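You operate a simulated robot arm through the tools that you are given. There is no shell and no other tool. Be economical: measure what you need, move in short steps, check, and stop when the job is done.

You run a simulated robot arm. Do the job below in one go: nothing can be reset, and whatever is moved stays where it is left.

## Task
Shut the melter down: stop it, feed dial to slow, heat dials off, main switch off and locked.
Fine: use the panel's stop button.
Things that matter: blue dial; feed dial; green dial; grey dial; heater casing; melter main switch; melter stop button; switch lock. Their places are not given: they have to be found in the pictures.

The check looks at the end state, three seconds after you hand in, the way a careful person would. Anything else that was tipped, shoved, dropped, spilled or broken makes it a failure.

## Robot
A 6-joint arm with a two-finger parallel gripper, fixed in place. Base frame: the origin is at the foot of the arm, x ahead of it, y to its left, z up. Units: cm, rad, N and s.
With the tool pointing down near the work surface it reaches from about 20 to 66 cm from the base axis. Its first joint turns from -1.152 to 1.152 rad. Payload 2.9 kg.
Tool frame: the origin (TCP) lies between the finger pads and is the grasp point; the fingertips stand 3 cm ahead of it; z points along the fingers, y is the line along which they close. Largest opening 11 cm; finger width 2, thickness 1; the body of the gripper, 4.8 by 11.2 cm, starts 5.5 cm behind the TCP.
Orientation is told as [roll, pitch, yaw] about the base's x, y, z axes, in that order, counted from this pose: with the fingers straight down and closing along the base's y, the tool's x points along the base's -x, its y along +y and its z along -z.

## Interface
- The arm moves only by the tool drive_tool. Its argument "steps" is a list of rows, each a list of 7 numbers: the shift along the base's x, y, z in cm, then the turn, a rotation vector about the base's x, y, z in rad, then the closure, from 0 (fully open) to 1 (shut). In form: [[dx, dy, dz, wx, wy, wz, claw], ...]. A call has 1 to 20 rows; each row shifts and turns the commanded pose from where the row before left it. Each row takes 0.2 s and may step no farther than 5 cm and 0.15 rad from the row before; otherwise, or with a gripper value out of range, the whole call is refused. A pose out of reach is approached as far as the arm can. The call stops where the force on the tool passes 90 N (or 10 N more than at its start, if that is more) or the arm is blocked; 0.2 s more then pass. Each finger travels about 10.8 cm/s and halts on what it meets, pressing with about 34 N; the grip force reading is that of the motor and also rises with nothing between the fingers. The clock runs only during rows and for 0.2 s after the last one: add rows that do not move to give the fingers time. It gives the time, the measured TCP pose, the force on the tool (base axes), the opening and the grip force at its end, in the units of the frame above (readings bear some noise), with the torque about the TCP (base axes, N m) and any sound that the robot's microphone picked up.
- Cameras (640 x 400 px; columns grow to the right, rows downward): "scene" is fixed at [6.76, 42.19, 142.14]; the picture's right is [-0.86, -0.50, 0.00], its down [-0.16, 0.28, -0.95] and it looks along [0.48, -0.82, -0.32] (base axes); focal length 326 px, centre (320, 200). "wrist" rides on the gripper at [7.2, 1.7, -10.3] in the tool frame; the picture's right is [-0.23, 0.97, 0.00], its down [-0.76, -0.18, -0.62] and it looks along [-0.61, -0.14, 0.78] (tool axes); focal length 222 px, centre (320, 200).
- snapshot(camera): a new picture of that camera. The clock stands still meanwhile.
- probe_pixels(camera, pixels): for up to 12 pixels [column, row] of the newest picture of that camera ("zoom" is the newest enlarged one), the place [x, y, z] in the base frame of the surface seen there, good to about 0.2 cm, but the place of the scene camera against the robot may be out by one fixed shift of up to 1.2 cm in any direction. The clock stands still meanwhile.
- inspect(camera, box): a new picture of the part [left, top, right, bottom] of that camera's present view, enlarged. The clock stands still meanwhile.
- hand_in(): hands the job in; it is judged then, once.

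Work in short steps. Measure before you move; look again where a grasp or a placing could have gone wrong, and mend it. You have 80 turns and 38 pictures in all, those below and enlarged ones among them. Open the gripper and draw the arm clear of the work before you hand the job in, unless the task says otherwise; then end with one line.

The tools are called after "Emit:" by a JSON object that holds its "op" and its "data". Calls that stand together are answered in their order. drive_tool: Moves the arm, as the interface text tells. Its arguments: {"type":"object","properties":{"steps":{"type":"array","items":{"type":"array","items":{"type":"number"}}}},"required":["steps"]} The other tools are called the same way: snapshot (camera) takes a picture; probe_pixels (camera, pixels) gives the place of the surface under pixels of a picture; inspect (camera, box) takes an enlarged picture of a part of a camera's view; hand_in () hands the job in.

At the start:

```text
time_s: 0.0
eef_pos: [32.02, -21.84, 125.44]
tcp_rot: [-0.001, -0.001, 0.0]
contact_force: [-0.2, -0.3, -0.2]
moment: [0.01, 0.03, 0.05]
finger_gap: 11.02
finger_force: 0.0
```

scene: 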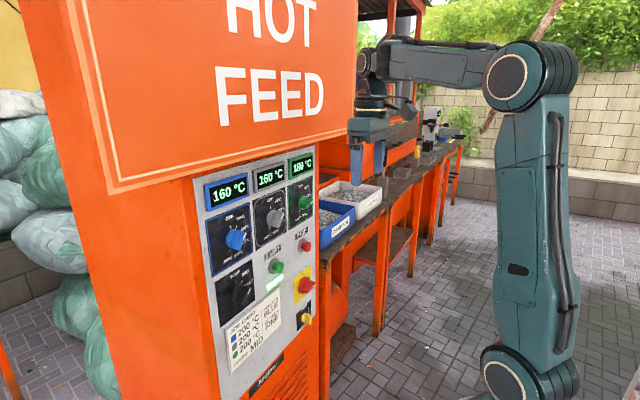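
wrist: 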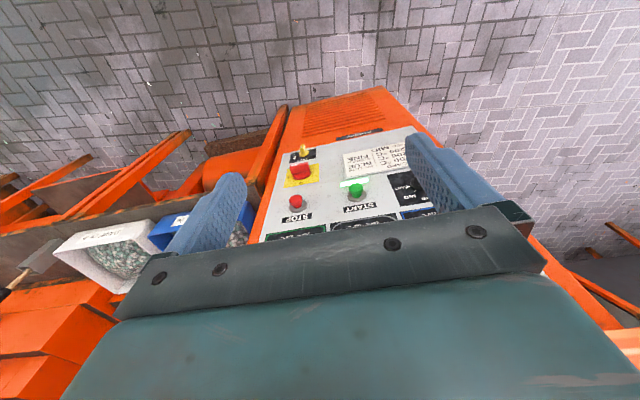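

The panel spans about columns 195-320, rows 145-400 in the scene picture. I enlarge it to read the dial scales.

Emit:
{"op": "inspect", "data": {"camera": "scene", "box": [190, 145, 330, 235]}}

Emit:
{"op": "inspect", "data": {"camera": "scene", "box": [200, 225, 330, 400]}}

```text
4.44 times, centred on (260, 190) of scene
```

zoom: 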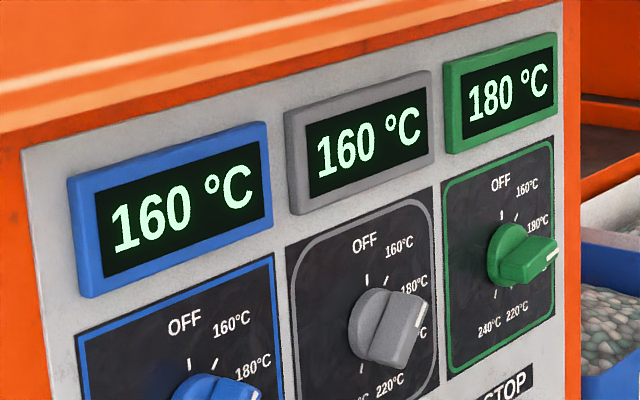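

```text
2.29 times, centred on (265, 312) of scene
```

zoom: 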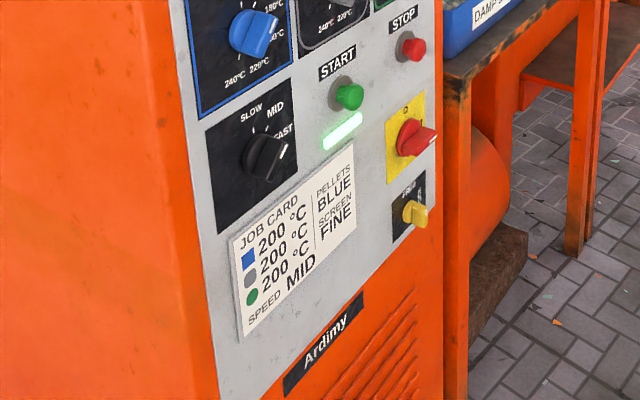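

The feed dial is at zoom (265,157), stop (413,48), main switch (415,138), yellow lock (415,212). I probe the flat panel and the knobs to get the geometry, and enlarge the lower right.

Emit:
{"op": "probe_pixels", "data": {"camera": "zoom", "pixels": [[198, 130], [425, 20], [235, 370], [428, 240], [340, 175], [413, 48], [350, 97], [280, 150], [428, 138], [420, 212], [405, 90], [260, 25]]}}

Emit:
{"op": "inspect", "data": {"camera": "scene", "box": [270, 225, 330, 335]}}

Emit:
{"op": "inspect", "data": {"camera": "scene", "box": [200, 200, 280, 320]}}

```text
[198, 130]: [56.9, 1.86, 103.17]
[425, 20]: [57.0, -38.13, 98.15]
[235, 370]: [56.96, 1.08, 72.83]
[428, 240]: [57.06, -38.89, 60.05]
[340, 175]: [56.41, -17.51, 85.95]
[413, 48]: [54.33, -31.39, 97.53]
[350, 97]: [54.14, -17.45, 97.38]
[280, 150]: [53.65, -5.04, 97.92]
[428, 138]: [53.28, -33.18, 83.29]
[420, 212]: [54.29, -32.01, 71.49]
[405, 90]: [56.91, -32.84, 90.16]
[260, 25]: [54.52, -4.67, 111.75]
```

```text
3.64 times, centred on (300, 280) of scene
```

zoom: 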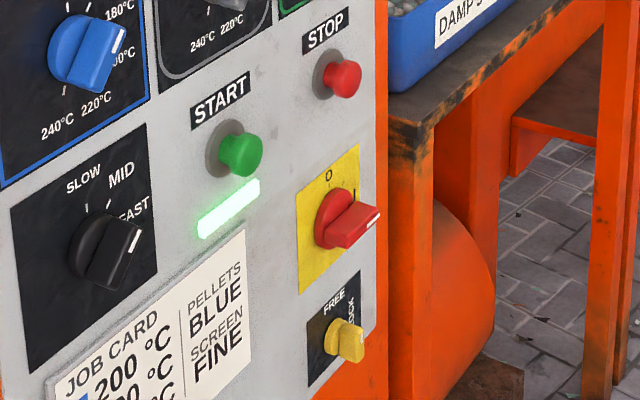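

```text
3.33 times, centred on (240, 260) of scene
```

zoom: 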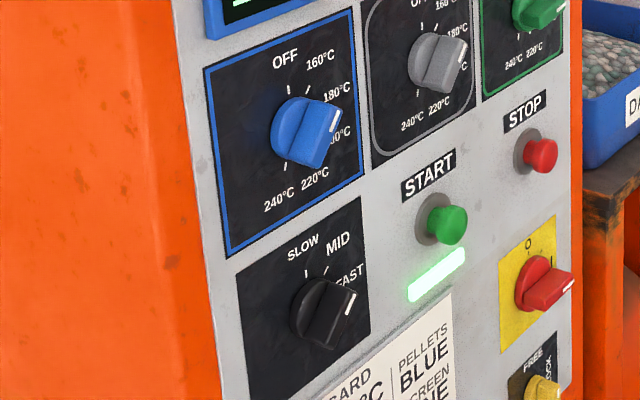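

Panel plane is x≈57 facing -x, knobs protrude to x≈53.5. I turn the tool to point along +x (pitch -1.57) at a safe distance.

Emit:
{"op": "drive_tool", "data": {"steps": [[0, 0, -2, 0, -0.1428, 0, 0], [0, 0, -2, 0, -0.1428, 0, 0], [0, 0, -2, 0, -0.1428, 0, 0], [0, 0, -2, 0, -0.1428, 0, 0], [0, 0, -2, 0, -0.1428, 0, 0], [0, 0, -2, 0, -0.1428, 0, 0], [0, 0, -2, 0, -0.1428, 0, 0], [0, 0, -2, 0, -0.1428, 0, 0], [0, 0, -2, 0, -0.1428, 0, 0], [0, 0, -2, 0, -0.1428, 0, 0], [0, 0, -2, 0, -0.1428, 0, 0], [0, 0, 0, 0, 0, 0, 0]]}}

```text
time_s: 2.6
eef_pos: [36.78, -20.29, 106.22]
tcp_rot: [0.0, -1.461, 0.0]
contact_force: [0.6, 0.8, 0.3]
moment: [-0.02, -0.01, -0.01]
finger_gap: 11.0
finger_force: 0.2
out of reach, approached as far as the arm can: row 7, 8, 9, 10, 11
```

The pose is too close to the base; I move forward to x≈44 and look.

Emit:
{"op": "drive_tool", "data": {"steps": [[4, 1, -1, 0, 0, 0, 0], [4, 1, -1, 0, 0, 0, 0], [3, 1, -1, 0, 0, 0, 0], [0, 0, 0, 0, 0, 0, 0], [0, 0, 0, 0, 0, 0, 0]]}}

Emit:
{"op": "snapshot", "data": {"camera": "wrist"}}

```text
time_s: 3.8
eef_pos: [47.75, -17.27, 103.13]
tcp_rot: [0.003, -1.459, -0.003]
contact_force: [0.6, -0.8, 0.1]
moment: [-0.01, 0.0, -0.04]
finger_gap: 10.99
finger_force: 0.1
```

```text
31 pictures are left
```

wrist: 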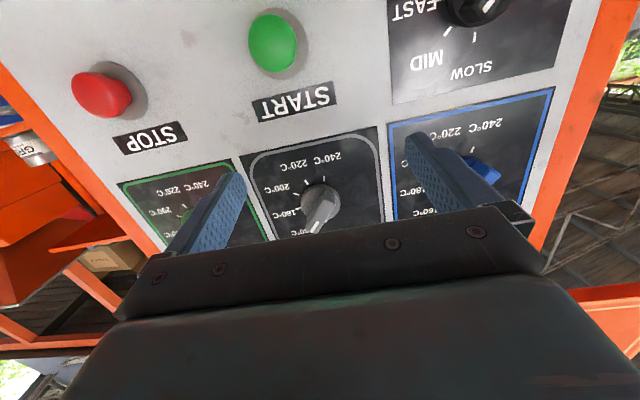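

The wrist view is the panel rotated by 180°. I probe the knobs and panel through it for accurate coordinates.

Emit:
{"op": "probe_pixels", "data": {"camera": "wrist", "pixels": [[95, 95], [100, 98], [318, 195], [318, 225], [273, 42], [485, 170], [182, 213], [200, 75], [350, 60], [485, 8], [470, 72], [335, 157]]}}

Emit:
{"op": "inspect", "data": {"camera": "wrist", "box": [110, 100, 560, 250]}}

```text
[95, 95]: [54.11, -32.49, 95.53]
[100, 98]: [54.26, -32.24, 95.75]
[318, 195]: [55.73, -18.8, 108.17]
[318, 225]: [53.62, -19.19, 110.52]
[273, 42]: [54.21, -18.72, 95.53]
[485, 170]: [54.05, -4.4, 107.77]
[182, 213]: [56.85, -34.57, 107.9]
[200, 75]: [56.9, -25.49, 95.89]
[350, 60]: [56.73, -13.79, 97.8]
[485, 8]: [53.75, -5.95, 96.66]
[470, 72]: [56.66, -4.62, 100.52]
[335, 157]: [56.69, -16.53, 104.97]
```

```text
1.42 times, centred on (335, 175) of wrist
```

zoom: 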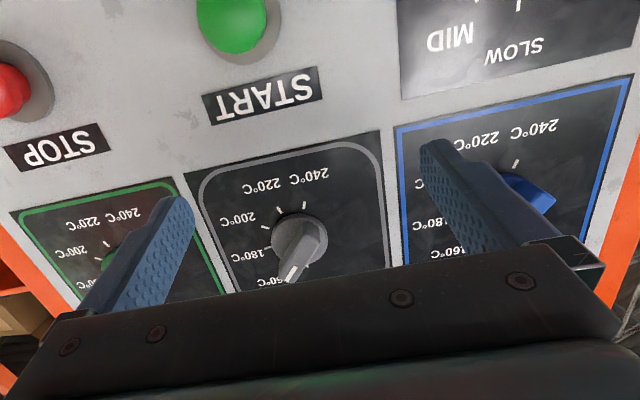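

Stop cap centre is about (54.1, -32.5, 95.6). I shut the fingers, level the tool and stand in front of it.

Emit:
{"op": "drive_tool", "data": {"steps": [[-2, -2, -1, 0, -0.11, 0, 1], [0, -4.5, -2.2, 0, 0, 0, 1], [0, -4.5, -2.2, 0, 0, 0, 1], [0, -4.3, -2.1, 0, 0, 0, 1], [0, 0, 0, 0, 0, 0, 1], [0, 0, 0, 0, 0, 0, 1]]}}

Emit:
{"op": "snapshot", "data": {"camera": "wrist"}}

```text
time_s: 5.2
eef_pos: [47.7, -33.81, 97.49]
tcp_rot: [0.091, -1.568, -0.092]
contact_force: [0.4, -0.2, 0.1]
moment: [0.03, -0.02, 0.03]
finger_gap: 0.0
finger_force: 34.1
out of reach, approached as far as the arm can: row 1
```

```text
29 pictures are left
```

wrist: 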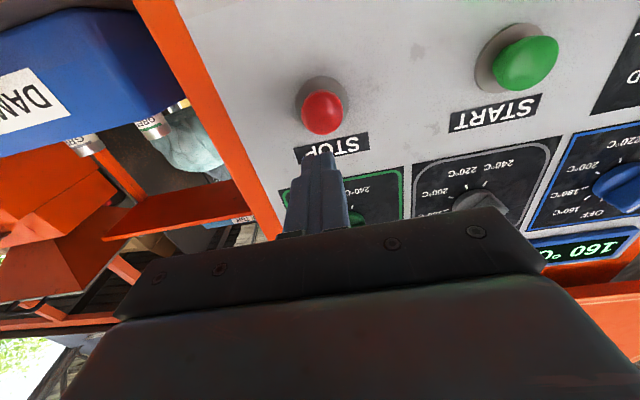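

Stop cap is at pixel (322,113). I probe it and the neighbours from this straight-on view.

Emit:
{"op": "probe_pixels", "data": {"camera": "wrist", "pixels": [[322, 113], [325, 90], [527, 62], [345, 148], [318, 182], [585, 215], [480, 203], [358, 213], [320, 80]]}}

```text
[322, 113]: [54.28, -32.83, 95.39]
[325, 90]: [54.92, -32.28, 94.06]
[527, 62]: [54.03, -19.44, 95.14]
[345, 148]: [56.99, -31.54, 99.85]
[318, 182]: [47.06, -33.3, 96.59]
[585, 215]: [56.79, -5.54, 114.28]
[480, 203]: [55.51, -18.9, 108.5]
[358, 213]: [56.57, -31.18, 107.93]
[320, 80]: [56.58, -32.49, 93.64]
```

I align to (−32.6, 95.6) and push slowly toward the cap (expected contact at TCP x≈51.2).

Emit:
{"op": "drive_tool", "data": {"steps": [[0, 1.2, -1.9, 0, 0, 0, 1], [1, 0, 0, 0, 0, 0, 1], [1, 0, 0, 0, 0, 0, 1], [1, 0, 0, 0, 0, 0, 1], [0.4, 0, 0, 0, 0, 0, 1], [0.4, 0, 0, 0, 0, 0, 1]]}}

```text
time_s: 6.6
eef_pos: [51.54, -32.55, 95.54]
tcp_rot: [0.123, -1.569, -0.124]
contact_force: [-2.1, -1.5, -0.3]
moment: [0.02, -0.01, -0.07]
finger_gap: 0.02
finger_force: 33.6
```

Light contact begins; I press further in small steps.

Emit:
{"op": "drive_tool", "data": {"steps": [[0.3, 0, 0, 0, 0, 0, 1], [0.2, 0, 0, 0, 0, 0, 1], [0.2, 0, 0, 0, 0, 0, 1], [0, 0, 0, 0, 0, 0, 1]]}}

```text
time_s: 7.7
eef_pos: [51.75, -32.48, 95.46]
tcp_rot: [1.379, -1.558, -1.381]
contact_force: [-40.0, 11.5, 9.7]
moment: [0.04, -0.31, 0.2]
finger_gap: 0.01
finger_force: 33.8
heard: click
stopped in row 4: the force on the tool passed its limit at 91 N (the readings are from after the stop); the commanded pose is now the measured one
```

Click heard and the force peaked, so the button bottomed out. I back off and look at the lamp and panel.

Emit:
{"op": "drive_tool", "data": {"steps": [[-2, 0, 0, 0, 0, 0, 1], [-4, 0, 0, 0, 0, 0, 1], [0, 0, 0, 0, 0, 0, 1]]}}

Emit:
{"op": "inspect", "data": {"camera": "scene", "box": [190, 170, 330, 335]}}

```text
time_s: 8.5
eef_pos: [46.13, -32.44, 95.33]
tcp_rot: [0.66, -1.56, -0.662]
contact_force: [-0.5, 0.6, -0.1]
moment: [-0.01, -0.02, 0.0]
finger_gap: 0.0
finger_force: 34.0
```

```text
2.42 times, centred on (260, 252) of scene
```

zoom: 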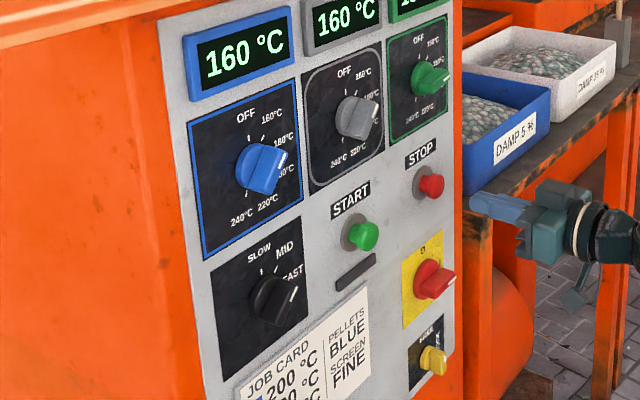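

The run lamp is dark: stopped. Now I go in front of the feed dial, opening the fingers, and look.

Emit:
{"op": "drive_tool", "data": {"steps": [[0, 4.5, 0, 0, 0, 0, 0], [0, 4.5, 0, 0, 0, 0, 0], [0, 4.5, 0, 0, 0, 0, 0], [0, 4.5, 0, 0, 0, 0, 0], [0, 4.5, 0, 0, 0, 0, 0], [0, 4.5, 0, 0, 0, 0, 0], [0, 0, 0, 0, 0, 0, 0], [0, 0, 0, 0, 0, 0, 0]]}}

Emit:
{"op": "snapshot", "data": {"camera": "wrist"}}

```text
time_s: 10.3
eef_pos: [53.72, -9.89, 100.31]
tcp_rot: [0.661, -1.553, -0.667]
contact_force: [-64.0, -23.3, -4.7]
moment: [0.34, -0.48, 2.63]
finger_gap: 9.84
finger_force: 0.1
out of reach, approached as far as the arm can: row 1, 2, 3, 4, 5, 6
```

```text
27 pictures are left
```

wrist: 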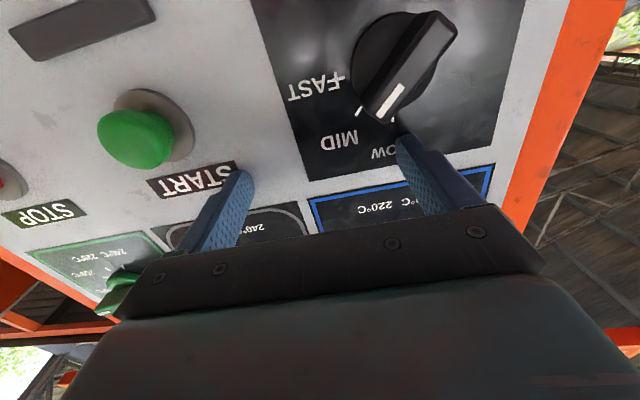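

The arm can't fold that close at low z: it slid outward and the open fingertips now touch the plain panel plate (64 N). I back off while pitching the tool down, which lifts the wrist and gives reach.

Emit:
{"op": "drive_tool", "data": {"steps": [[-0.8, 0, 0, 0, 0.12, 0, 0], [-1.5, 0, 0, 0, 0.12, 0, 0], [-2, 0, 0, 0, 0.12, 0, 0], [-2, 0, 0, 0, 0.12, 0, 0], [-2, 0, 0, 0, 0.12, 0, 0], [0, 0, 0, 0, 0, 0, 0]]}}

```text
time_s: 11.7
eef_pos: [45.83, -9.72, 100.6]
tcp_rot: [0.01, -0.964, -0.014]
contact_force: [-0.3, 0.0, -0.2]
moment: [0.02, -0.02, 0.01]
finger_gap: 11.0
finger_force: 0.0
```

Clear and free. I move to y≈-6, a bit back, and take a wrist view of the feed dial.

Emit:
{"op": "drive_tool", "data": {"steps": [[-1.5, 2, 2, 0, 0, 0, 0], [-1.5, 2, 2, 0, 0, 0, 0], [0, 0, 0, 0, 0, 0, 0]]}}

Emit:
{"op": "snapshot", "data": {"camera": "wrist"}}

```text
time_s: 12.5
eef_pos: [42.7, -5.67, 104.44]
tcp_rot: [0.009, -0.965, -0.013]
contact_force: [-0.4, 0.4, -1.1]
moment: [-0.01, 0.0, 0.0]
finger_gap: 10.99
finger_force: 0.1
```

```text
26 pictures are left
```

wrist: 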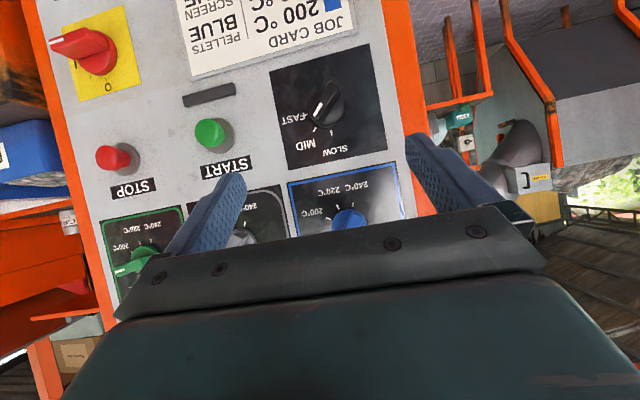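

Emit:
{"op": "inspect", "data": {"camera": "wrist", "box": [260, 50, 400, 240]}}

Emit:
{"op": "probe_pixels", "data": {"camera": "wrist", "pixels": [[335, 88], [318, 118], [327, 103], [330, 130], [313, 127], [345, 130], [348, 215], [331, 216], [328, 145], [303, 112]]}}

```text
2.11 times, centred on (330, 145) of wrist
```

zoom: 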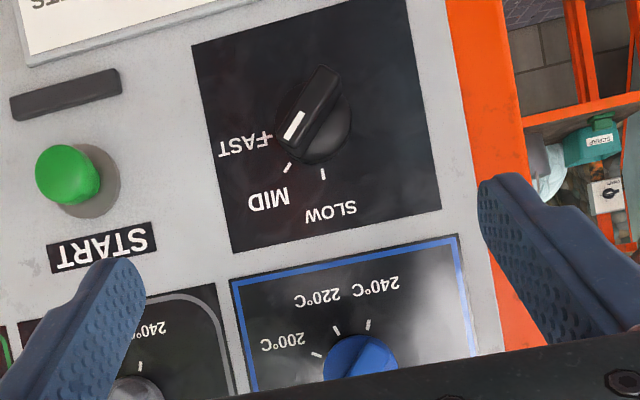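

```text
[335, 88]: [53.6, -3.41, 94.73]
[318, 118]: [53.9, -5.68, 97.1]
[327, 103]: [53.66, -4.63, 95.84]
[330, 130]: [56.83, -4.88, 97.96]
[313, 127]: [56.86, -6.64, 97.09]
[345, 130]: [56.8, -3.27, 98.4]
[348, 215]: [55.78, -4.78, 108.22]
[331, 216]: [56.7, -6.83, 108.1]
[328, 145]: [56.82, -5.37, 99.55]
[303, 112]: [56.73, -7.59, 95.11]
```

Feed pointer is ~44° right of vertical (MID); bar centre ≈(53.7,-4.6,95.9), SLOW is straight up. I go in along the tool axis, straddling the knob; closing along y will align the bar to vertical.

Emit:
{"op": "drive_tool", "data": {"steps": [[2.9, 1.07, -2.44, 0, 0, 0, 0.3], [2.2, 0, -1.53, 0, 0, 0, 0.4], [2.2, 0, -1.53, 0, 0, 0, 0.4], [1.2, 0, -0.84, 0, 0, 0, 0.4], [0, 0, 0, 0, 0, 0, 0.4]]}}

Emit:
{"op": "snapshot", "data": {"camera": "wrist"}}

```text
time_s: 13.7
eef_pos: [51.35, -4.63, 98.11]
tcp_rot: [0.009, -0.965, -0.014]
contact_force: [-0.2, -0.3, -0.6]
moment: [0.02, 0.01, -0.03]
finger_gap: 6.6
finger_force: 0.1
```

```text
24 pictures are left
```

wrist: 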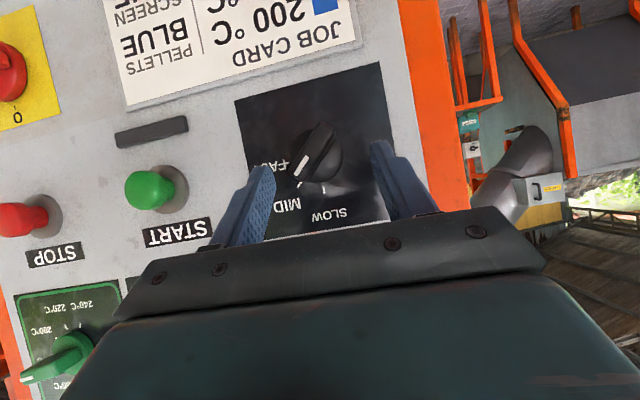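

The knob (315,155) sits between the fingers. I advance the last bit and close gently.

Emit:
{"op": "drive_tool", "data": {"steps": [[0.9, 0, -0.7, 0, 0, 0, 0.4], [0, 0, 0, 0, 0, 0, 0.6], [0, 0, 0, 0, 0, 0, 0.75], [0, 0, 0, 0, 0, 0, 1], [0, 0, 0, 0, 0, 0, 1], [0, 0, 0, 0, 0, 0, 1]]}}

Emit:
{"op": "snapshot", "data": {"camera": "wrist"}}

```text
time_s: 15.1
eef_pos: [52.21, -4.99, 97.34]
tcp_rot: [-0.002, -0.966, -0.009]
contact_force: [7.3, -28.5, -4.6]
moment: [-0.36, -0.49, 0.03]
finger_gap: 1.37
finger_force: 45.5
```

```text
23 pictures are left
```

wrist: 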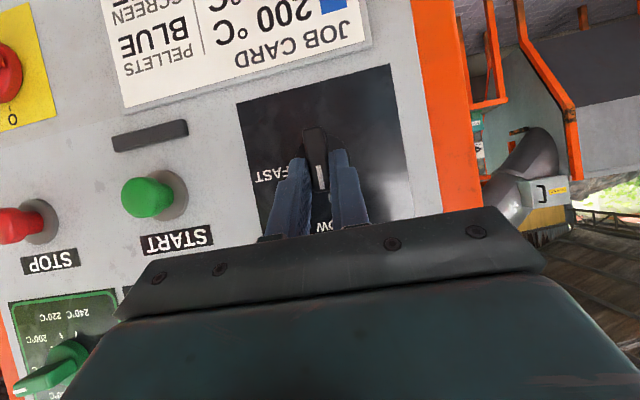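

Bar is now vertical (gap 1.37) pointing at SLOW. I open and withdraw, then check.

Emit:
{"op": "drive_tool", "data": {"steps": [[0, -0.2, 0, 0, 0, 0, 0.6], [0, 0, 0, 0, 0, 0, 0.3], [-2, 0, 1.4, 0, 0, 0, 0.2], [-2.5, 0, 1.75, 0, 0, 0, 0], [-3.5, 0, 2.45, 0, 0, 0, 0], [0, 0, 0, 0, 0, 0, 0]]}}

Emit:
{"op": "inspect", "data": {"camera": "wrist", "box": [200, 30, 420, 240]}}

```text
time_s: 16.5
eef_pos: [44.1, -4.74, 102.88]
tcp_rot: [0.011, -0.966, -0.015]
contact_force: [0.3, -0.6, 0.5]
moment: [0.01, 0.0, 0.0]
finger_gap: 11.0
finger_force: 0.0
```

```text
1.90 times, centred on (310, 135) of wrist
```

zoom: 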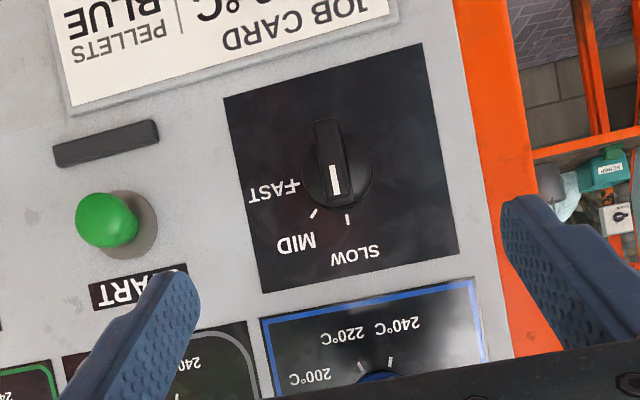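

Feed is on SLOW. Now I rise to face the blue dial (z≈108) and look.

Emit:
{"op": "drive_tool", "data": {"steps": [[0, -1, 4, 0, 0, 0, 0], [0, -1, 4, 0, 0, 0, 0], [0, -1, 4, 0, 0, 0, 0], [0, 0, 2, 0, 0, 0, 0], [0, 0, 0, 0, 0, 0, 0]]}}

Emit:
{"op": "snapshot", "data": {"camera": "wrist"}}

```text
time_s: 17.7
eef_pos: [44.08, -7.71, 117.05]
tcp_rot: [0.011, -0.965, -0.012]
contact_force: [-0.4, 1.0, 0.4]
moment: [-0.02, -0.01, 0.01]
finger_gap: 10.99
finger_force: 0.1
```

```text
21 pictures are left
```

wrist: 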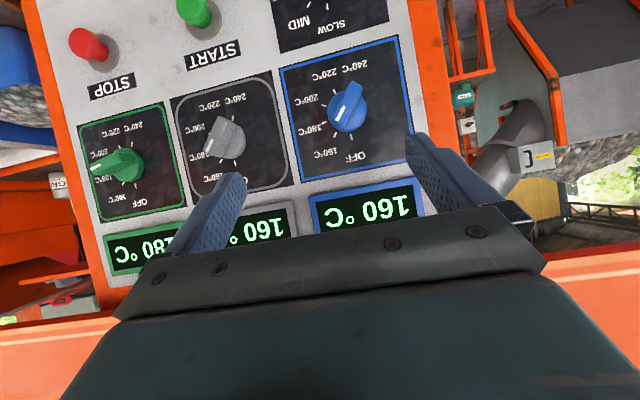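

Emit:
{"op": "inspect", "data": {"camera": "wrist", "box": [80, 30, 420, 230]}}

Emit:
{"op": "probe_pixels", "data": {"camera": "wrist", "pixels": [[353, 89], [338, 118], [222, 125], [210, 150], [97, 167], [135, 160], [359, 142], [360, 190], [346, 105], [217, 138], [115, 165], [250, 222]]}}

```text
1.88 times, centred on (250, 130) of wrist
```

zoom: 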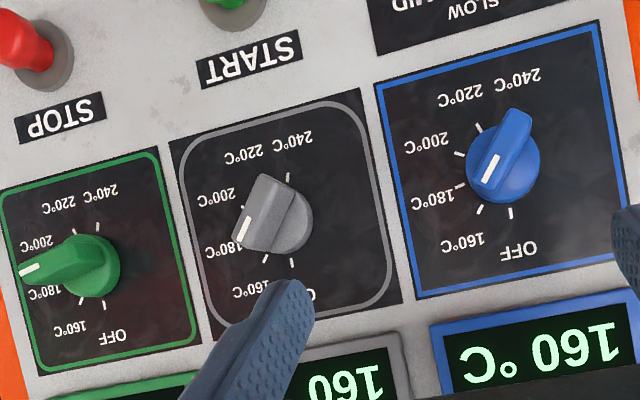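

```text
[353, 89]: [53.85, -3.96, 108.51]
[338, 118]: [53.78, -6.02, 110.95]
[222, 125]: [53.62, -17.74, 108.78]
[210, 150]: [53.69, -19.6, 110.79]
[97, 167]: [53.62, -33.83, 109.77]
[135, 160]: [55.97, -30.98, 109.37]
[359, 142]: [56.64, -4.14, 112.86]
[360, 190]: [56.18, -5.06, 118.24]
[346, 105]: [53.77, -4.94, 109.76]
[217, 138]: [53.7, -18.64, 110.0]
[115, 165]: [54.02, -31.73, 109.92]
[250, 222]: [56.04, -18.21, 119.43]
```

Blue bar centre (-5.0,109.75), ~40° (160); grey centre (-18.65,109.9), ~43°; green ~80°. I check how far the sign above the panel sticks out before moving in.

Emit:
{"op": "probe_pixels", "data": {"camera": "scene", "pixels": [[200, 165], [310, 130], [250, 160], [250, 120], [150, 150], [320, 100]]}}

```text
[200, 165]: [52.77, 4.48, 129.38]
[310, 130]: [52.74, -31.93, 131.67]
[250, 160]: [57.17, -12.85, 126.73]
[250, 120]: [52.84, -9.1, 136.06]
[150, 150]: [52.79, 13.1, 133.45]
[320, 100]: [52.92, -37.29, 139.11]
```

The sign is at x≈52.8 only above z≈128, so it is clear. I go straddle the blue knob and close.

Emit:
{"op": "drive_tool", "data": {"steps": [[1.5, 2.6, -1.15, 0, 0, 0, 0.3], [2.2, 0, -1.53, 0, 0, 0, 0.4], [2.2, 0, -1.53, 0, 0, 0, 0.4], [2.2, 0, -1.53, 0, 0, 0, 0.4], [0, 0, 0, 0, 0, 0, 0.6], [0, 0, 0, 0, 0, 0, 0.75], [0, 0, 0, 0, 0, 0, 1], [0, 0, 0, 0, 0, 0, 1], [0, 0, 0, 0, 0, 0, 1]]}}

Emit:
{"op": "snapshot", "data": {"camera": "wrist"}}

```text
time_s: 19.7
eef_pos: [52.4, -5.01, 111.3]
tcp_rot: [0.01, -0.968, -0.012]
contact_force: [2.8, -1.5, 3.9]
moment: [-0.02, -0.29, 0.31]
finger_gap: 1.38
finger_force: 45.0
```

```text
19 pictures are left
```

wrist: 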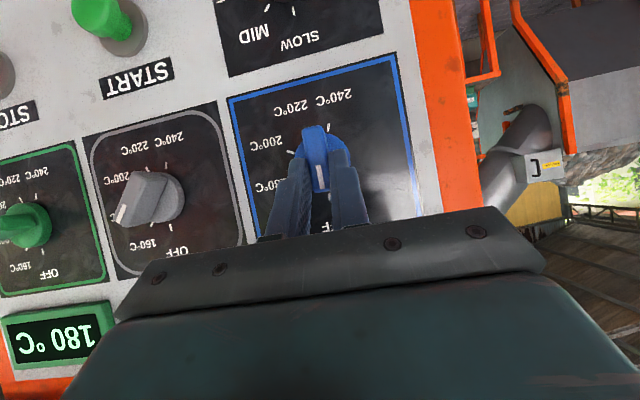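

Blue is vertical at OFF. I release, withdraw and shift to the grey dial's approach point, then look.

Emit:
{"op": "drive_tool", "data": {"steps": [[0, 0, 0, 0, 0, 0, 0.6], [0, 0, 0, 0, 0, 0, 0.3], [-2, 0, 1.4, 0, 0, 0, 0.2], [-2.3, 0, 1.6, 0, 0, 0, 0], [-2.3, 0, 1.6, 0, 0, 0, 0], [0, -4.5, 0, 0, 0, 0, 0], [0, -4.5, 0, 0, 0, 0, 0], [0, -4.65, 0, 0, 0, 0, 0], [0, 0, 0, 0, 0, 0, 0]]}}

Emit:
{"op": "inspect", "data": {"camera": "wrist", "box": [180, 30, 560, 250]}}

```text
time_s: 21.7
eef_pos: [45.89, -18.91, 115.85]
tcp_rot: [0.011, -0.964, -0.012]
contact_force: [-0.5, 0.7, 0.4]
moment: [-0.04, 0.0, 0.03]
finger_gap: 10.98
finger_force: 0.0
```

```text
1.68 times, centred on (370, 140) of wrist
```

zoom: 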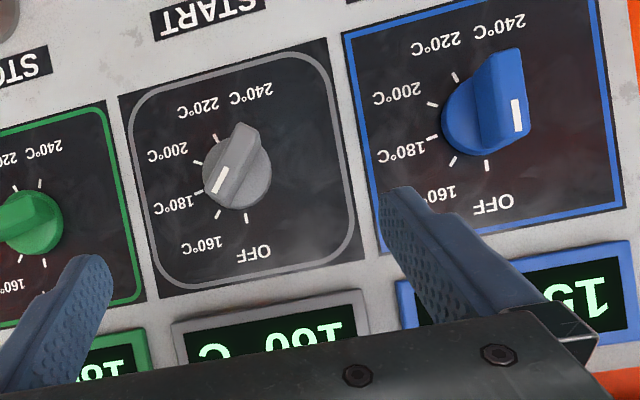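

Blue reads OFF and its temperature is dropping. Grey is at 160; I go in and close on it.

Emit:
{"op": "drive_tool", "data": {"steps": [[0, 0.2, 0, 0, 0, 0, 0.3], [2.2, 0, -1.53, 0, 0, 0, 0.4], [2.2, 0, -1.53, 0, 0, 0, 0.4], [2.1, 0, -1.5, 0, 0, 0, 0.4], [0, 0, 0, 0, 0, 0, 0.6], [0, 0, 0, 0, 0, 0, 0.75], [0, 0, 0, 0, 0, 0, 1], [0, 0, 0, 0, 0, 0, 1], [0, 0, 0, 0, 0, 0, 1]]}}

```text
time_s: 23.7
eef_pos: [52.35, -18.98, 111.31]
tcp_rot: [0.004, -0.969, -0.013]
contact_force: [9.4, -23.6, 3.5]
moment: [-0.37, -0.61, 0.17]
finger_gap: 1.37
finger_force: 45.3
```

Gap 1.37 means the bar aligned. I release, withdraw and shift to the green dial, then look.

Emit:
{"op": "drive_tool", "data": {"steps": [[0, -0.1, 0, 0, 0, 0, 0.6], [0, 0, 0, 0, 0, 0, 0.3], [-2, 0, 1.4, 0, 0, 0, 0.2], [-2.3, 0, 1.6, 0, 0, 0, 0], [-3.3, 0, 2.3, 0, 0, 0, 0], [0, -4.5, 0, 0, 0, 0, 0], [0, -4.5, 0, 0, 0, 0, 0], [0, -4.5, 0, 0, 0, 0, 0], [0, 0, 0, 0, 0, 0, 0]]}}

Emit:
{"op": "snapshot", "data": {"camera": "wrist"}}

Emit:
{"op": "inspect", "data": {"camera": "wrist", "box": [220, 30, 560, 240]}}

```text
time_s: 25.7
eef_pos: [44.43, -32.36, 116.5]
tcp_rot: [0.011, -0.964, -0.013]
contact_force: [0.3, 0.2, -0.6]
moment: [0.01, -0.02, -0.02]
finger_gap: 11.01
finger_force: 0.1
```

```text
17 pictures are left
```

wrist: 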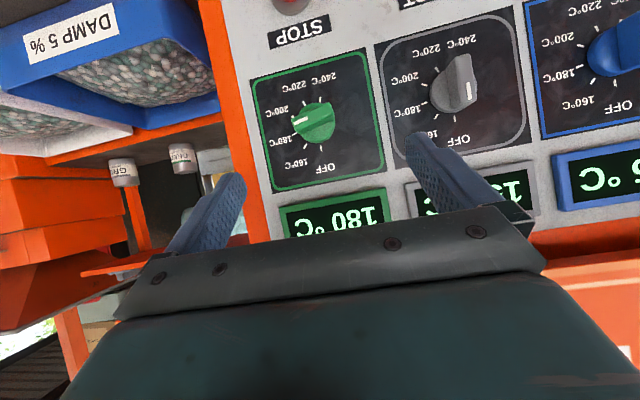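

```text
1.88 times, centred on (390, 135) of wrist
```

zoom: 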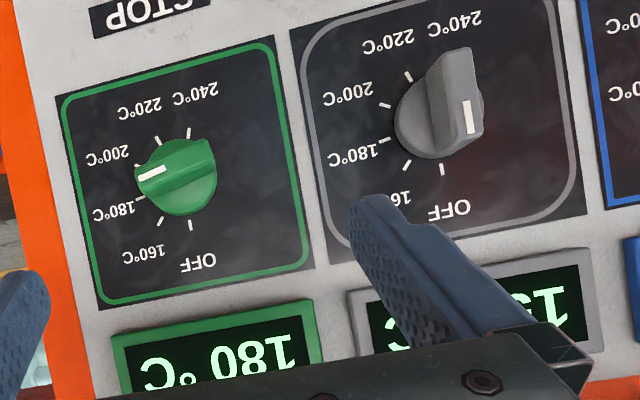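

Grey is at OFF. Green bar runs from about pixel (293,122) (marked end) to (332,110); I probe it.

Emit:
{"op": "probe_pixels", "data": {"camera": "wrist", "pixels": [[295, 122], [330, 108], [312, 116], [322, 152], [312, 142], [440, 95], [466, 92], [308, 130]]}}

```text
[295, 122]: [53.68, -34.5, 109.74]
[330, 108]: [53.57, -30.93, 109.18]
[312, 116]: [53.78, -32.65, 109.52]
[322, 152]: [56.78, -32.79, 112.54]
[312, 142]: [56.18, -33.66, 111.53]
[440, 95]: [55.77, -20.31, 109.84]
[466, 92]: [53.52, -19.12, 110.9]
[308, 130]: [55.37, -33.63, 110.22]
```

Green centre ≈(53.7,-32.7,109.5), pointer ~81° (180). I level the tool somewhat in place (pitch → -1.36) and meanwhile measure the bins at the right.

Emit:
{"op": "drive_tool", "data": {"steps": [[0, 0, -1, 0, -0.13, 0, 0], [0, 0, -1, 0, -0.13, 0, 0], [0, 0, -1, 0, -0.14, 0, 0], [0, 0, 0, 0, 0, 0, 0]]}}

Emit:
{"op": "probe_pixels", "data": {"camera": "scene", "pixels": [[325, 205], [353, 208], [340, 228], [330, 185], [380, 190], [335, 245]]}}

```text
time_s: 26.7
eef_pos: [44.61, -32.33, 113.61]
tcp_rot: [0.033, -1.366, -0.036]
contact_force: [-0.8, 0.2, 0.6]
moment: [0.0, -0.01, 0.01]
finger_gap: 10.98
finger_force: 0.1
```

```text
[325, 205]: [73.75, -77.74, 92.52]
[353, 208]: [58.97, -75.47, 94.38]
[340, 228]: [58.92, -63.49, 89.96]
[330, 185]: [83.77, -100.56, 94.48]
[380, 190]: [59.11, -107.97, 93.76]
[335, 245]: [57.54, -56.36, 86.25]
```

Bins are far away. I roll the tool +0.75 rad about x (so pads align the bar to ~43°) and stand before the green knob.

Emit:
{"op": "drive_tool", "data": {"steps": [[0, -0.3, -0.5, 0.15, 0, 0, 0.2], [0, -0.3, -0.5, 0.15, 0, 0, 0.3], [0, -0.3, -0.5, 0.15, 0, 0, 0.4], [0.3, -0.4, -0.6, 0.15, 0, 0, 0.4], [0.2, -0.4, -0.6, 0.15, 0, 0, 0.4], [0, 0, 0, 0, 0, 0, 0.4]]}}

Emit:
{"op": "snapshot", "data": {"camera": "wrist"}}

```text
time_s: 28.1
eef_pos: [45.16, -34.02, 110.82]
tcp_rot: [1.359, -0.791, -1.279]
contact_force: [-0.6, -0.2, -0.8]
moment: [-0.02, -0.04, 0.02]
finger_gap: 6.61
finger_force: 0.1
```

```text
15 pictures are left
```

wrist: 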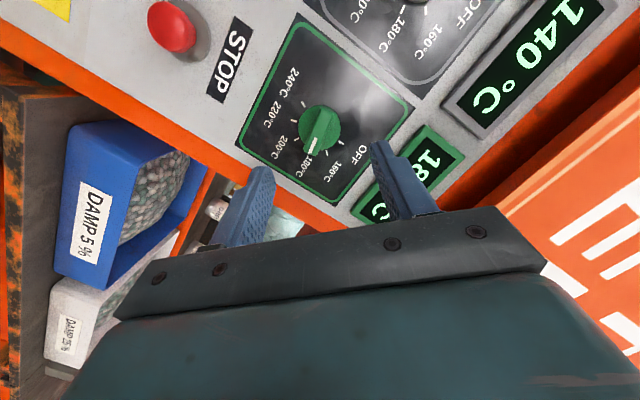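

Knob lies centered between the fingers. I go straight in and close.

Emit:
{"op": "drive_tool", "data": {"steps": [[2.4, 0.34, -0.35, 0, 0, 0, 0.4], [2.4, 0.34, -0.35, 0, 0, 0, 0.4], [2.2, 0.31, -0.3, 0, 0, 0, 0.4], [0, 0, 0, 0, 0, 0, 0.6], [0, 0, 0, 0, 0, 0, 0.75], [0, 0, 0, 0, 0, 0, 1], [0, 0, 0, 0, 0, 0, 1], [0, 0, 0, 0, 0, 0, 1]]}}

Emit:
{"op": "snapshot", "data": {"camera": "wrist"}}

```text
time_s: 29.9
eef_pos: [52.21, -33.26, 109.65]
tcp_rot: [1.352, -0.793, -1.28]
contact_force: [3.6, -20.9, -8.7]
moment: [-0.09, -0.8, -0.46]
finger_gap: 1.39
finger_force: 45.1
```

```text
14 pictures are left
```

wrist: 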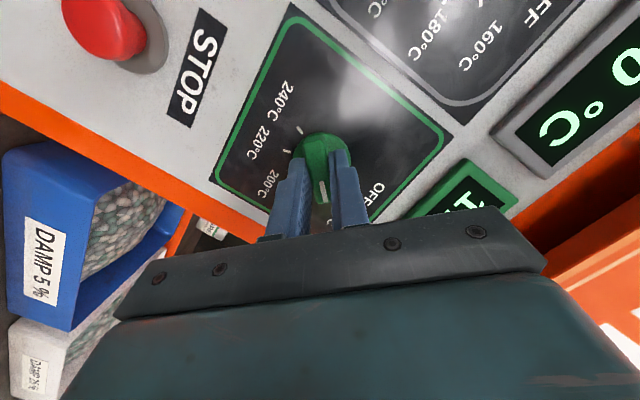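

Bar gripped at ~43°. I turn it with the tool by -0.75 rad about x to OFF.

Emit:
{"op": "drive_tool", "data": {"steps": [[0, 0.04, 0.02, -0.15, 0, 0, 1], [0, 0.04, 0.02, -0.15, 0, 0, 1], [0, 0.04, 0.02, -0.15, 0, 0, 1], [0, 0.04, 0.02, -0.15, 0, 0, 1], [0, 0.04, 0.02, -0.15, 0, 0, 1], [0, 0, 0, 0, 0, 0, 1]]}}

```text
time_s: 31.3
eef_pos: [52.28, -32.97, 109.87]
tcp_rot: [0.009, -1.362, -0.016]
contact_force: [24.0, -29.0, -9.4]
moment: [-0.09, -0.49, -0.05]
finger_gap: 1.38
finger_force: 45.0
```

Turned without trouble. I release, withdraw and look at all the dials.

Emit:
{"op": "drive_tool", "data": {"steps": [[0, -0.1, 0, 0, 0, 0, 0.6], [0, 0, 0, 0, 0, 0, 0.3], [-2.5, 0, 0.5, 0, 0, 0, 0.2], [-3, 0, 0.6, 0, 0, 0, 0], [-1, 0, 1, 0, 0, 0, 0], [0, 0, 0, 0, 0, 0, 0]]}}

Emit:
{"op": "inspect", "data": {"camera": "scene", "box": [190, 145, 330, 335]}}

Emit:
{"op": "inspect", "data": {"camera": "wrist", "box": [180, 0, 560, 240]}}

```text
time_s: 32.7
eef_pos: [45.58, -32.96, 112.08]
tcp_rot: [0.037, -1.365, -0.038]
contact_force: [0.2, 0.7, 0.0]
moment: [0.0, 0.0, -0.03]
finger_gap: 11.01
finger_force: 0.0
```

```text
2.11 times, centred on (260, 240) of scene
```

zoom: 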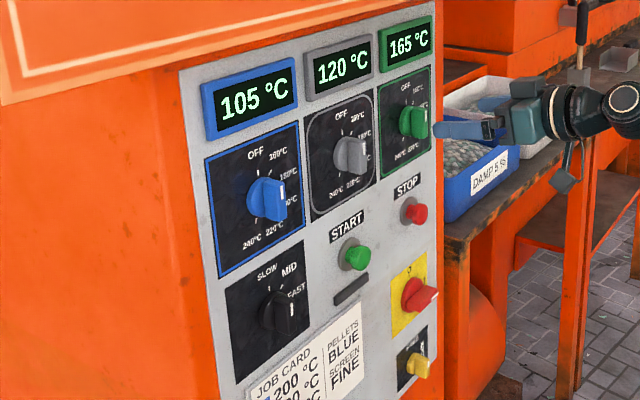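

```text
1.67 times, centred on (370, 120) of wrist
```

zoom: 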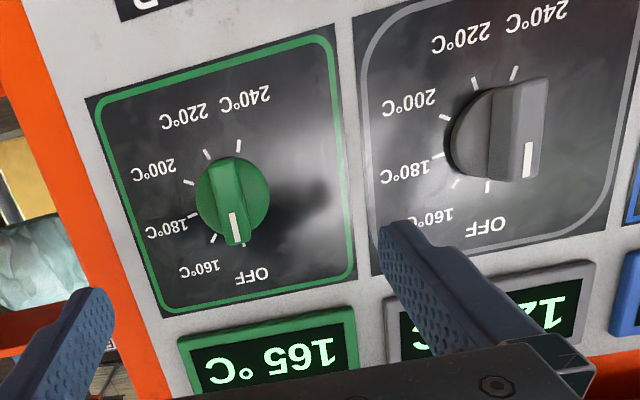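

All three heats are at OFF with displays falling. Now I descend toward the main switch (z≈82) with the tool pitched down more, and look.

Emit:
{"op": "drive_tool", "data": {"steps": [[-0.5, 0, -3, 0, 0.1, 0, 0], [-0.5, 0, -4, 0, 0.1, 0, 0], [0, 0, -4, 0, 0.1, 0, 0], [0, 0, -4, 0, 0.1, 0, 0], [0, 0, -4, 0, 0, 0, 0], [0, 0, 0, 0, 0, 0, 0]]}}

Emit:
{"op": "snapshot", "data": {"camera": "wrist"}}

```text
time_s: 34.1
eef_pos: [44.83, -32.79, 93.28]
tcp_rot: [0.008, -0.966, -0.012]
contact_force: [-0.3, -0.5, 0.7]
moment: [0.04, 0.0, -0.02]
finger_gap: 10.98
finger_force: 0.1
```

```text
11 pictures are left
```

wrist: 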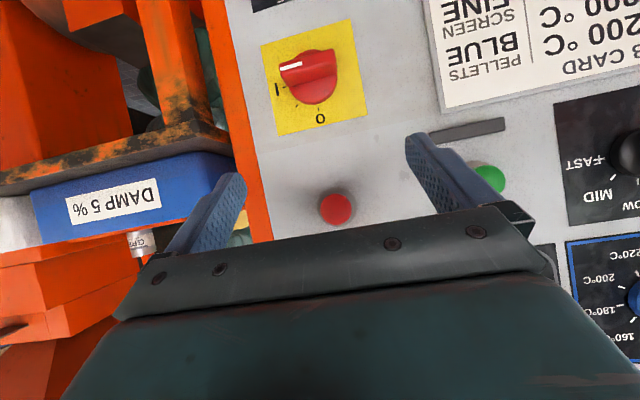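

The switch bar runs from the marked end (285,70) to about (332,58), pointing at I; O is up. I probe it.

Emit:
{"op": "probe_pixels", "data": {"camera": "wrist", "pixels": [[284, 72], [332, 60], [308, 66], [320, 105], [290, 86], [320, 92], [268, 72], [355, 75], [338, 205]]}}

```text
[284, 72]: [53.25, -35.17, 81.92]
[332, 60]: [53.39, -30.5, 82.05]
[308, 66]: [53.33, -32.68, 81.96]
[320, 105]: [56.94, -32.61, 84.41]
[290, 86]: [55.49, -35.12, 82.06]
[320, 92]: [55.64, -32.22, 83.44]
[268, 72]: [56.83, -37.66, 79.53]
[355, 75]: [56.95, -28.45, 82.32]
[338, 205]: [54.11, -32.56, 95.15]
```

Switch centre ≈(-32.8, 82.0), bar horizontal. I roll the tool +1.05 rad about x to the approach point (45.4,-37.9,84.9).

Emit:
{"op": "drive_tool", "data": {"steps": [[0.08, -0.72, -1.2, 0.15, 0, 0, 0.1], [0.08, -0.72, -1.2, 0.15, 0, 0, 0.2], [0.08, -0.72, -1.2, 0.15, 0, 0, 0.3], [0.08, -0.72, -1.2, 0.15, 0, 0, 0.4], [0.08, -0.72, -1.2, 0.15, 0, 0, 0.4], [0.08, -0.72, -1.2, 0.15, 0, 0, 0.4], [0.08, -0.72, -1.2, 0.15, 0, 0, 0.4], [0, 0, 0, 0, 0, 0, 0.4]]}}

Emit:
{"op": "snapshot", "data": {"camera": "wrist"}}

```text
time_s: 35.9
eef_pos: [46.59, -37.2, 84.66]
tcp_rot: [1.256, -0.414, -0.9]
contact_force: [-0.4, 0.4, -0.7]
moment: [0.01, 0.03, 0.02]
finger_gap: 6.6
finger_force: 0.1
out of reach, approached as far as the arm can: row 6, 7
```

```text
10 pictures are left
```

wrist: 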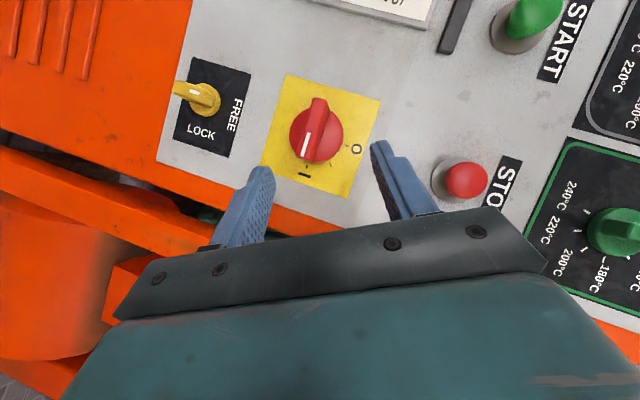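

Slight deviation at approach, orientation as wanted; the red switch (317,130) is between the fingers. I go in to (52,-33.9,82.6).

Emit:
{"op": "drive_tool", "data": {"steps": [[1.8, 1.1, -0.69, 0, 0, 0, 0.4], [1.8, 1.1, -0.69, 0, 0, 0, 0.4], [1.5, 0.9, -0.56, 0, 0, 0, 0.4], [0, 0, 0, 0, 0, 0, 0.4]]}}

```text
time_s: 36.9
eef_pos: [51.71, -34.11, 82.64]
tcp_rot: [1.256, -0.415, -0.901]
contact_force: [-0.7, -0.1, -0.3]
moment: [-0.01, -0.02, 0.0]
finger_gap: 6.62
finger_force: 0.2
```

Position is good and free of contact; I nudge in slightly and close.

Emit:
{"op": "drive_tool", "data": {"steps": [[0.3, 0.2, -0.05, 0, 0, 0, 0.5], [0, 0, 0, 0, 0, 0, 0.65], [0, 0, 0, 0, 0, 0, 0.8], [0, 0, 0, 0, 0, 0, 1], [0, 0, 0, 0, 0, 0, 1], [0, 0, 0, 0, 0, 0, 1]]}}

Emit:
{"op": "snapshot", "data": {"camera": "wrist"}}

```text
time_s: 38.3
eef_pos: [51.98, -34.14, 82.32]
tcp_rot: [1.246, -0.411, -0.904]
contact_force: [2.0, -13.6, -31.4]
moment: [-0.43, -0.75, -1.14]
finger_gap: 1.38
finger_force: 44.5
```

```text
9 pictures are left
```

wrist: 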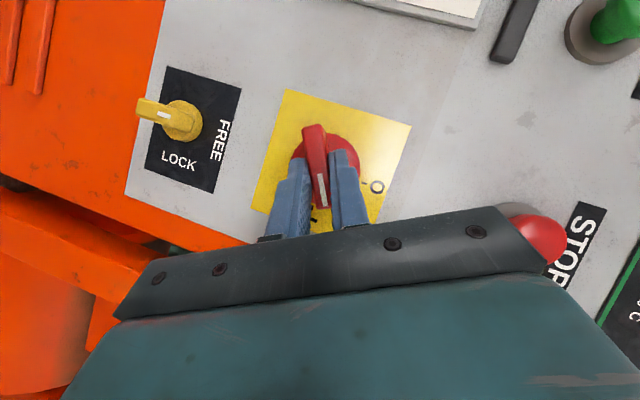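

Gripped at 60°. I turn -1.05 rad about x along the arc around (-33.0, 81.6) toward O.

Emit:
{"op": "drive_tool", "data": {"steps": [[0, 0.01, 0, -0.15, 0, 0, 1], [0, 0.04, -0.03, -0.15, 0, 0, 1], [0, 0.15, 0.11, -0.15, 0, 0, 1], [0, 0.16, 0.1, -0.15, 0, 0, 1], [0, 0.17, 0.06, -0.15, 0, 0, 1], [0, 0.18, 0.05, -0.15, 0, 0, 1], [0, 0.19, 0.01, -0.15, 0, 0, 1], [0, 0, 0, 0, 0, 0, 1]]}}

```text
time_s: 40.1
eef_pos: [52.0, -33.05, 82.86]
tcp_rot: [0.008, -0.962, -0.011]
contact_force: [-13.9, -0.1, -8.6]
moment: [-0.04, 1.1, 0.29]
finger_gap: 1.36
finger_force: 44.9
```

Turned cleanly. I release, withdraw along the tool axis, and view the switch and lock.

Emit:
{"op": "drive_tool", "data": {"steps": [[0, 0, 0, 0, 0, 0, 0.6], [0, 0, 0, 0, 0, 0, 0.3], [-2, 0, 1.4, 0, 0, 0, 0.2], [-2.3, 0, 1.6, 0, 0, 0, 0], [0, 0, 0, 0, 0, 0, 0]]}}

Emit:
{"op": "snapshot", "data": {"camera": "wrist"}}

```text
time_s: 41.3
eef_pos: [47.68, -33.15, 85.94]
tcp_rot: [0.011, -0.966, -0.014]
contact_force: [-0.6, 0.5, -0.6]
moment: [0.0, -0.02, 0.03]
finger_gap: 10.99
finger_force: 0.0
```

```text
8 pictures are left
```

wrist: 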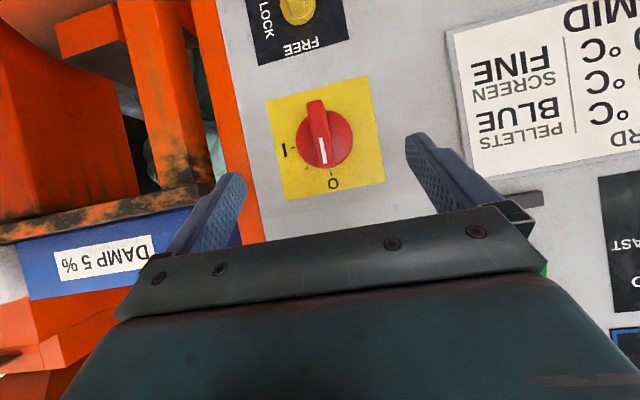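

Main switch is at O. Next I descend toward the lock (z≈71) with slightly more downward pitch and look.

Emit:
{"op": "drive_tool", "data": {"steps": [[0, 0, -3, 0, 0.1, 0, 0], [0, 0, -3, 0, 0.1, 0, 0], [0, 0, -2, 0, 0.05, 0, 0], [0, 0, 0, 0, 0, 0, 0]]}}

Emit:
{"op": "snapshot", "data": {"camera": "wrist"}}

```text
time_s: 42.3
eef_pos: [47.74, -32.94, 78.06]
tcp_rot: [0.006, -0.715, -0.011]
contact_force: [0.1, 0.3, -1.0]
moment: [0.02, 0.02, 0.0]
finger_gap: 11.02
finger_force: 0.2
```

```text
7 pictures are left
```

wrist: 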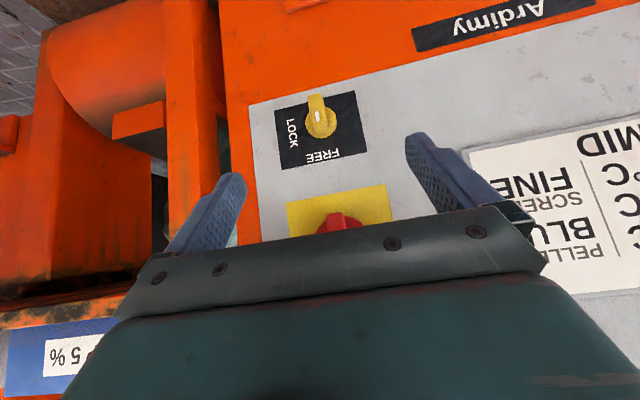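

The lock's yellow bar (315,97)-(320,128) points at FREE; LOCK is 90° clockwise. I probe it.

Emit:
{"op": "probe_pixels", "data": {"camera": "wrist", "pixels": [[315, 97], [318, 106], [319, 116], [320, 126], [335, 118], [307, 122], [323, 155], [291, 135], [280, 115], [323, 138]]}}

```text
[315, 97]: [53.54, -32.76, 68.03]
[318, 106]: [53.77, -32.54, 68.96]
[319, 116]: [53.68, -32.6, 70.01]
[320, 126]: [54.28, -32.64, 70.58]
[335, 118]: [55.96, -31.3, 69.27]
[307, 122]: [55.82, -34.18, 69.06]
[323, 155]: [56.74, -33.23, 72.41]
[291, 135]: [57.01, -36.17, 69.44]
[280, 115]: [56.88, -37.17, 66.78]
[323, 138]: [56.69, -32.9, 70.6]
```

Lock centre ≈(-32.8, 69.2), bar ~2.6 long. I restore pitch -0.966, roll +0.75 about x and go to the approach point (47.4,-36,72.6).

Emit:
{"op": "drive_tool", "data": {"steps": [[0, 0, 0, 0, -0.125, 0, 0.2], [0, 0, 0, 0, -0.125, 0, 0.3], [0, -0.6, -1.1, 0.15, 0, 0, 0.4], [0, -0.6, -1.1, 0.15, 0, 0, 0.5], [0, -0.6, -1.1, 0.15, 0, 0, 0.5], [0, -0.6, -1.1, 0.15, 0, 0, 0.5], [0, -0.6, -1.1, 0.15, 0, 0, 0.5], [0, 0, 0, 0, 0, 0, 0.5]]}}

```text
time_s: 44.1
eef_pos: [47.46, -35.97, 72.28]
tcp_rot: [1.026, -0.638, -0.784]
contact_force: [0.2, 0.3, 0.2]
moment: [0.01, 0.01, 0.01]
finger_gap: 5.49
finger_force: 0.0
```

Reachable. I test in free space whether θ≈1.5 is reachable too, at its own approach point.

Emit:
{"op": "drive_tool", "data": {"steps": [[0, -0.3, -0.56, 0.15, 0, 0, 0.5], [0, -0.3, -0.56, 0.15, 0, 0, 0.5], [0, -0.3, -0.56, 0.15, 0, 0, 0.5], [0, -0.3, -0.56, 0.15, 0, 0, 0.5], [0, -0.3, -0.54, 0.15, 0, 0, 0.5], [0, 0, 0, 0, 0, 0, 0.5]]}}

```text
time_s: 45.5
eef_pos: [50.69, -28.79, 72.06]
tcp_rot: [1.462, -0.052, -1.008]
contact_force: [0.3, -0.1, -0.3]
moment: [-0.02, -0.01, -0.03]
finger_gap: 5.49
finger_force: 0.1
out of reach, approached as far as the arm can: row 3, 4, 5
```

θ≈1.5 isn't reachable, but ~1 is. Plan: grip at 0.75, turn to ~60°, then finish by pressing down on the bar's right end. I return to θ=0.75 at the approach point.

Emit:
{"op": "drive_tool", "data": {"steps": [[-1, 0, 0, -0.15, 0, 0, 0.5], [-0.8, 0, 0, -0.15, 0, 0, 0.5], [-0.5, -2, 0, -0.15, 0, 0, 0.5], [-0.5, -2.5, 0, -0.15, 0, 0, 0.5], [-0.5, -2.7, 0.2, -0.15, 0, 0, 0.5], [0, 0, 0, 0, 0, 0, 0.5]]}}

```text
time_s: 46.9
eef_pos: [47.38, -35.87, 72.21]
tcp_rot: [0.979, -0.664, -0.824]
contact_force: [0.4, 0.0, -0.4]
moment: [0.01, 0.05, 0.0]
finger_gap: 5.49
finger_force: 0.1
```

Orientation aligns the bar to ~41°. I go in to (52.2,-33.5,70.2).

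Emit:
{"op": "drive_tool", "data": {"steps": [[1.7, 0.85, -0.72, 0, 0, 0, 0.5], [1.7, 0.85, -0.72, 0, 0, 0, 0.5], [1.4, 0.67, -0.6, 0, 0, 0, 0.5], [0, 0, 0, 0, 0, 0, 0.5]]}}

Emit:
{"op": "snapshot", "data": {"camera": "wrist"}}

```text
time_s: 47.9
eef_pos: [52.04, -33.54, 70.02]
tcp_rot: [0.981, -0.663, -0.829]
contact_force: [0.4, 0.3, 0.8]
moment: [0.0, -0.05, -0.02]
finger_gap: 5.52
finger_force: 0.1
```

```text
6 pictures are left
```

wrist: 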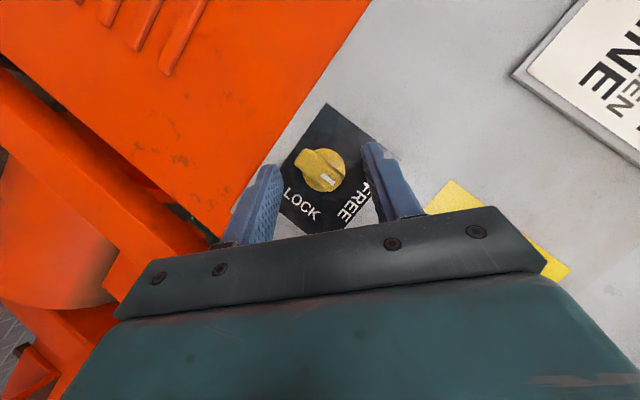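

The lock knob (322,170), marked end toward FREE, is between the fingers. I close, letting the pads align it.

Emit:
{"op": "drive_tool", "data": {"steps": [[0.2, 0.08, -0.1, 0, 0, 0, 0.6], [0, 0, 0, 0, 0, 0, 0.7], [0, 0, 0, 0, 0, 0, 0.85], [0, 0, 0, 0, 0, 0, 1], [0, 0, 0, 0, 0, 0, 1], [0, 0, 0, 0, 0, 0, 1]]}}

```text
time_s: 49.3
eef_pos: [52.21, -33.57, 69.79]
tcp_rot: [0.978, -0.66, -0.826]
contact_force: [-2.3, -6.2, -20.1]
moment: [-0.13, -0.44, 0.2]
finger_gap: 1.46
finger_force: 44.9
```

Gap 1.46: gripped at ~41°. I turn it +0.45 rad further along the arc.

Emit:
{"op": "drive_tool", "data": {"steps": [[0, -0.13, -0.11, 0.15, 0, 0, 1], [0, -0.11, -0.12, 0.15, 0, 0, 1], [0, -0.09, -0.14, 0.15, 0, 0, 1], [0, 0, 0, 0, 0, 0, 1]]}}

```text
time_s: 50.3
eef_pos: [51.57, -32.3, 68.35]
tcp_rot: [1.283, -0.271, -0.95]
contact_force: [-34.1, 41.6, -31.5]
moment: [0.36, 0.86, 0.8]
finger_gap: 0.01
finger_force: 37.3
```

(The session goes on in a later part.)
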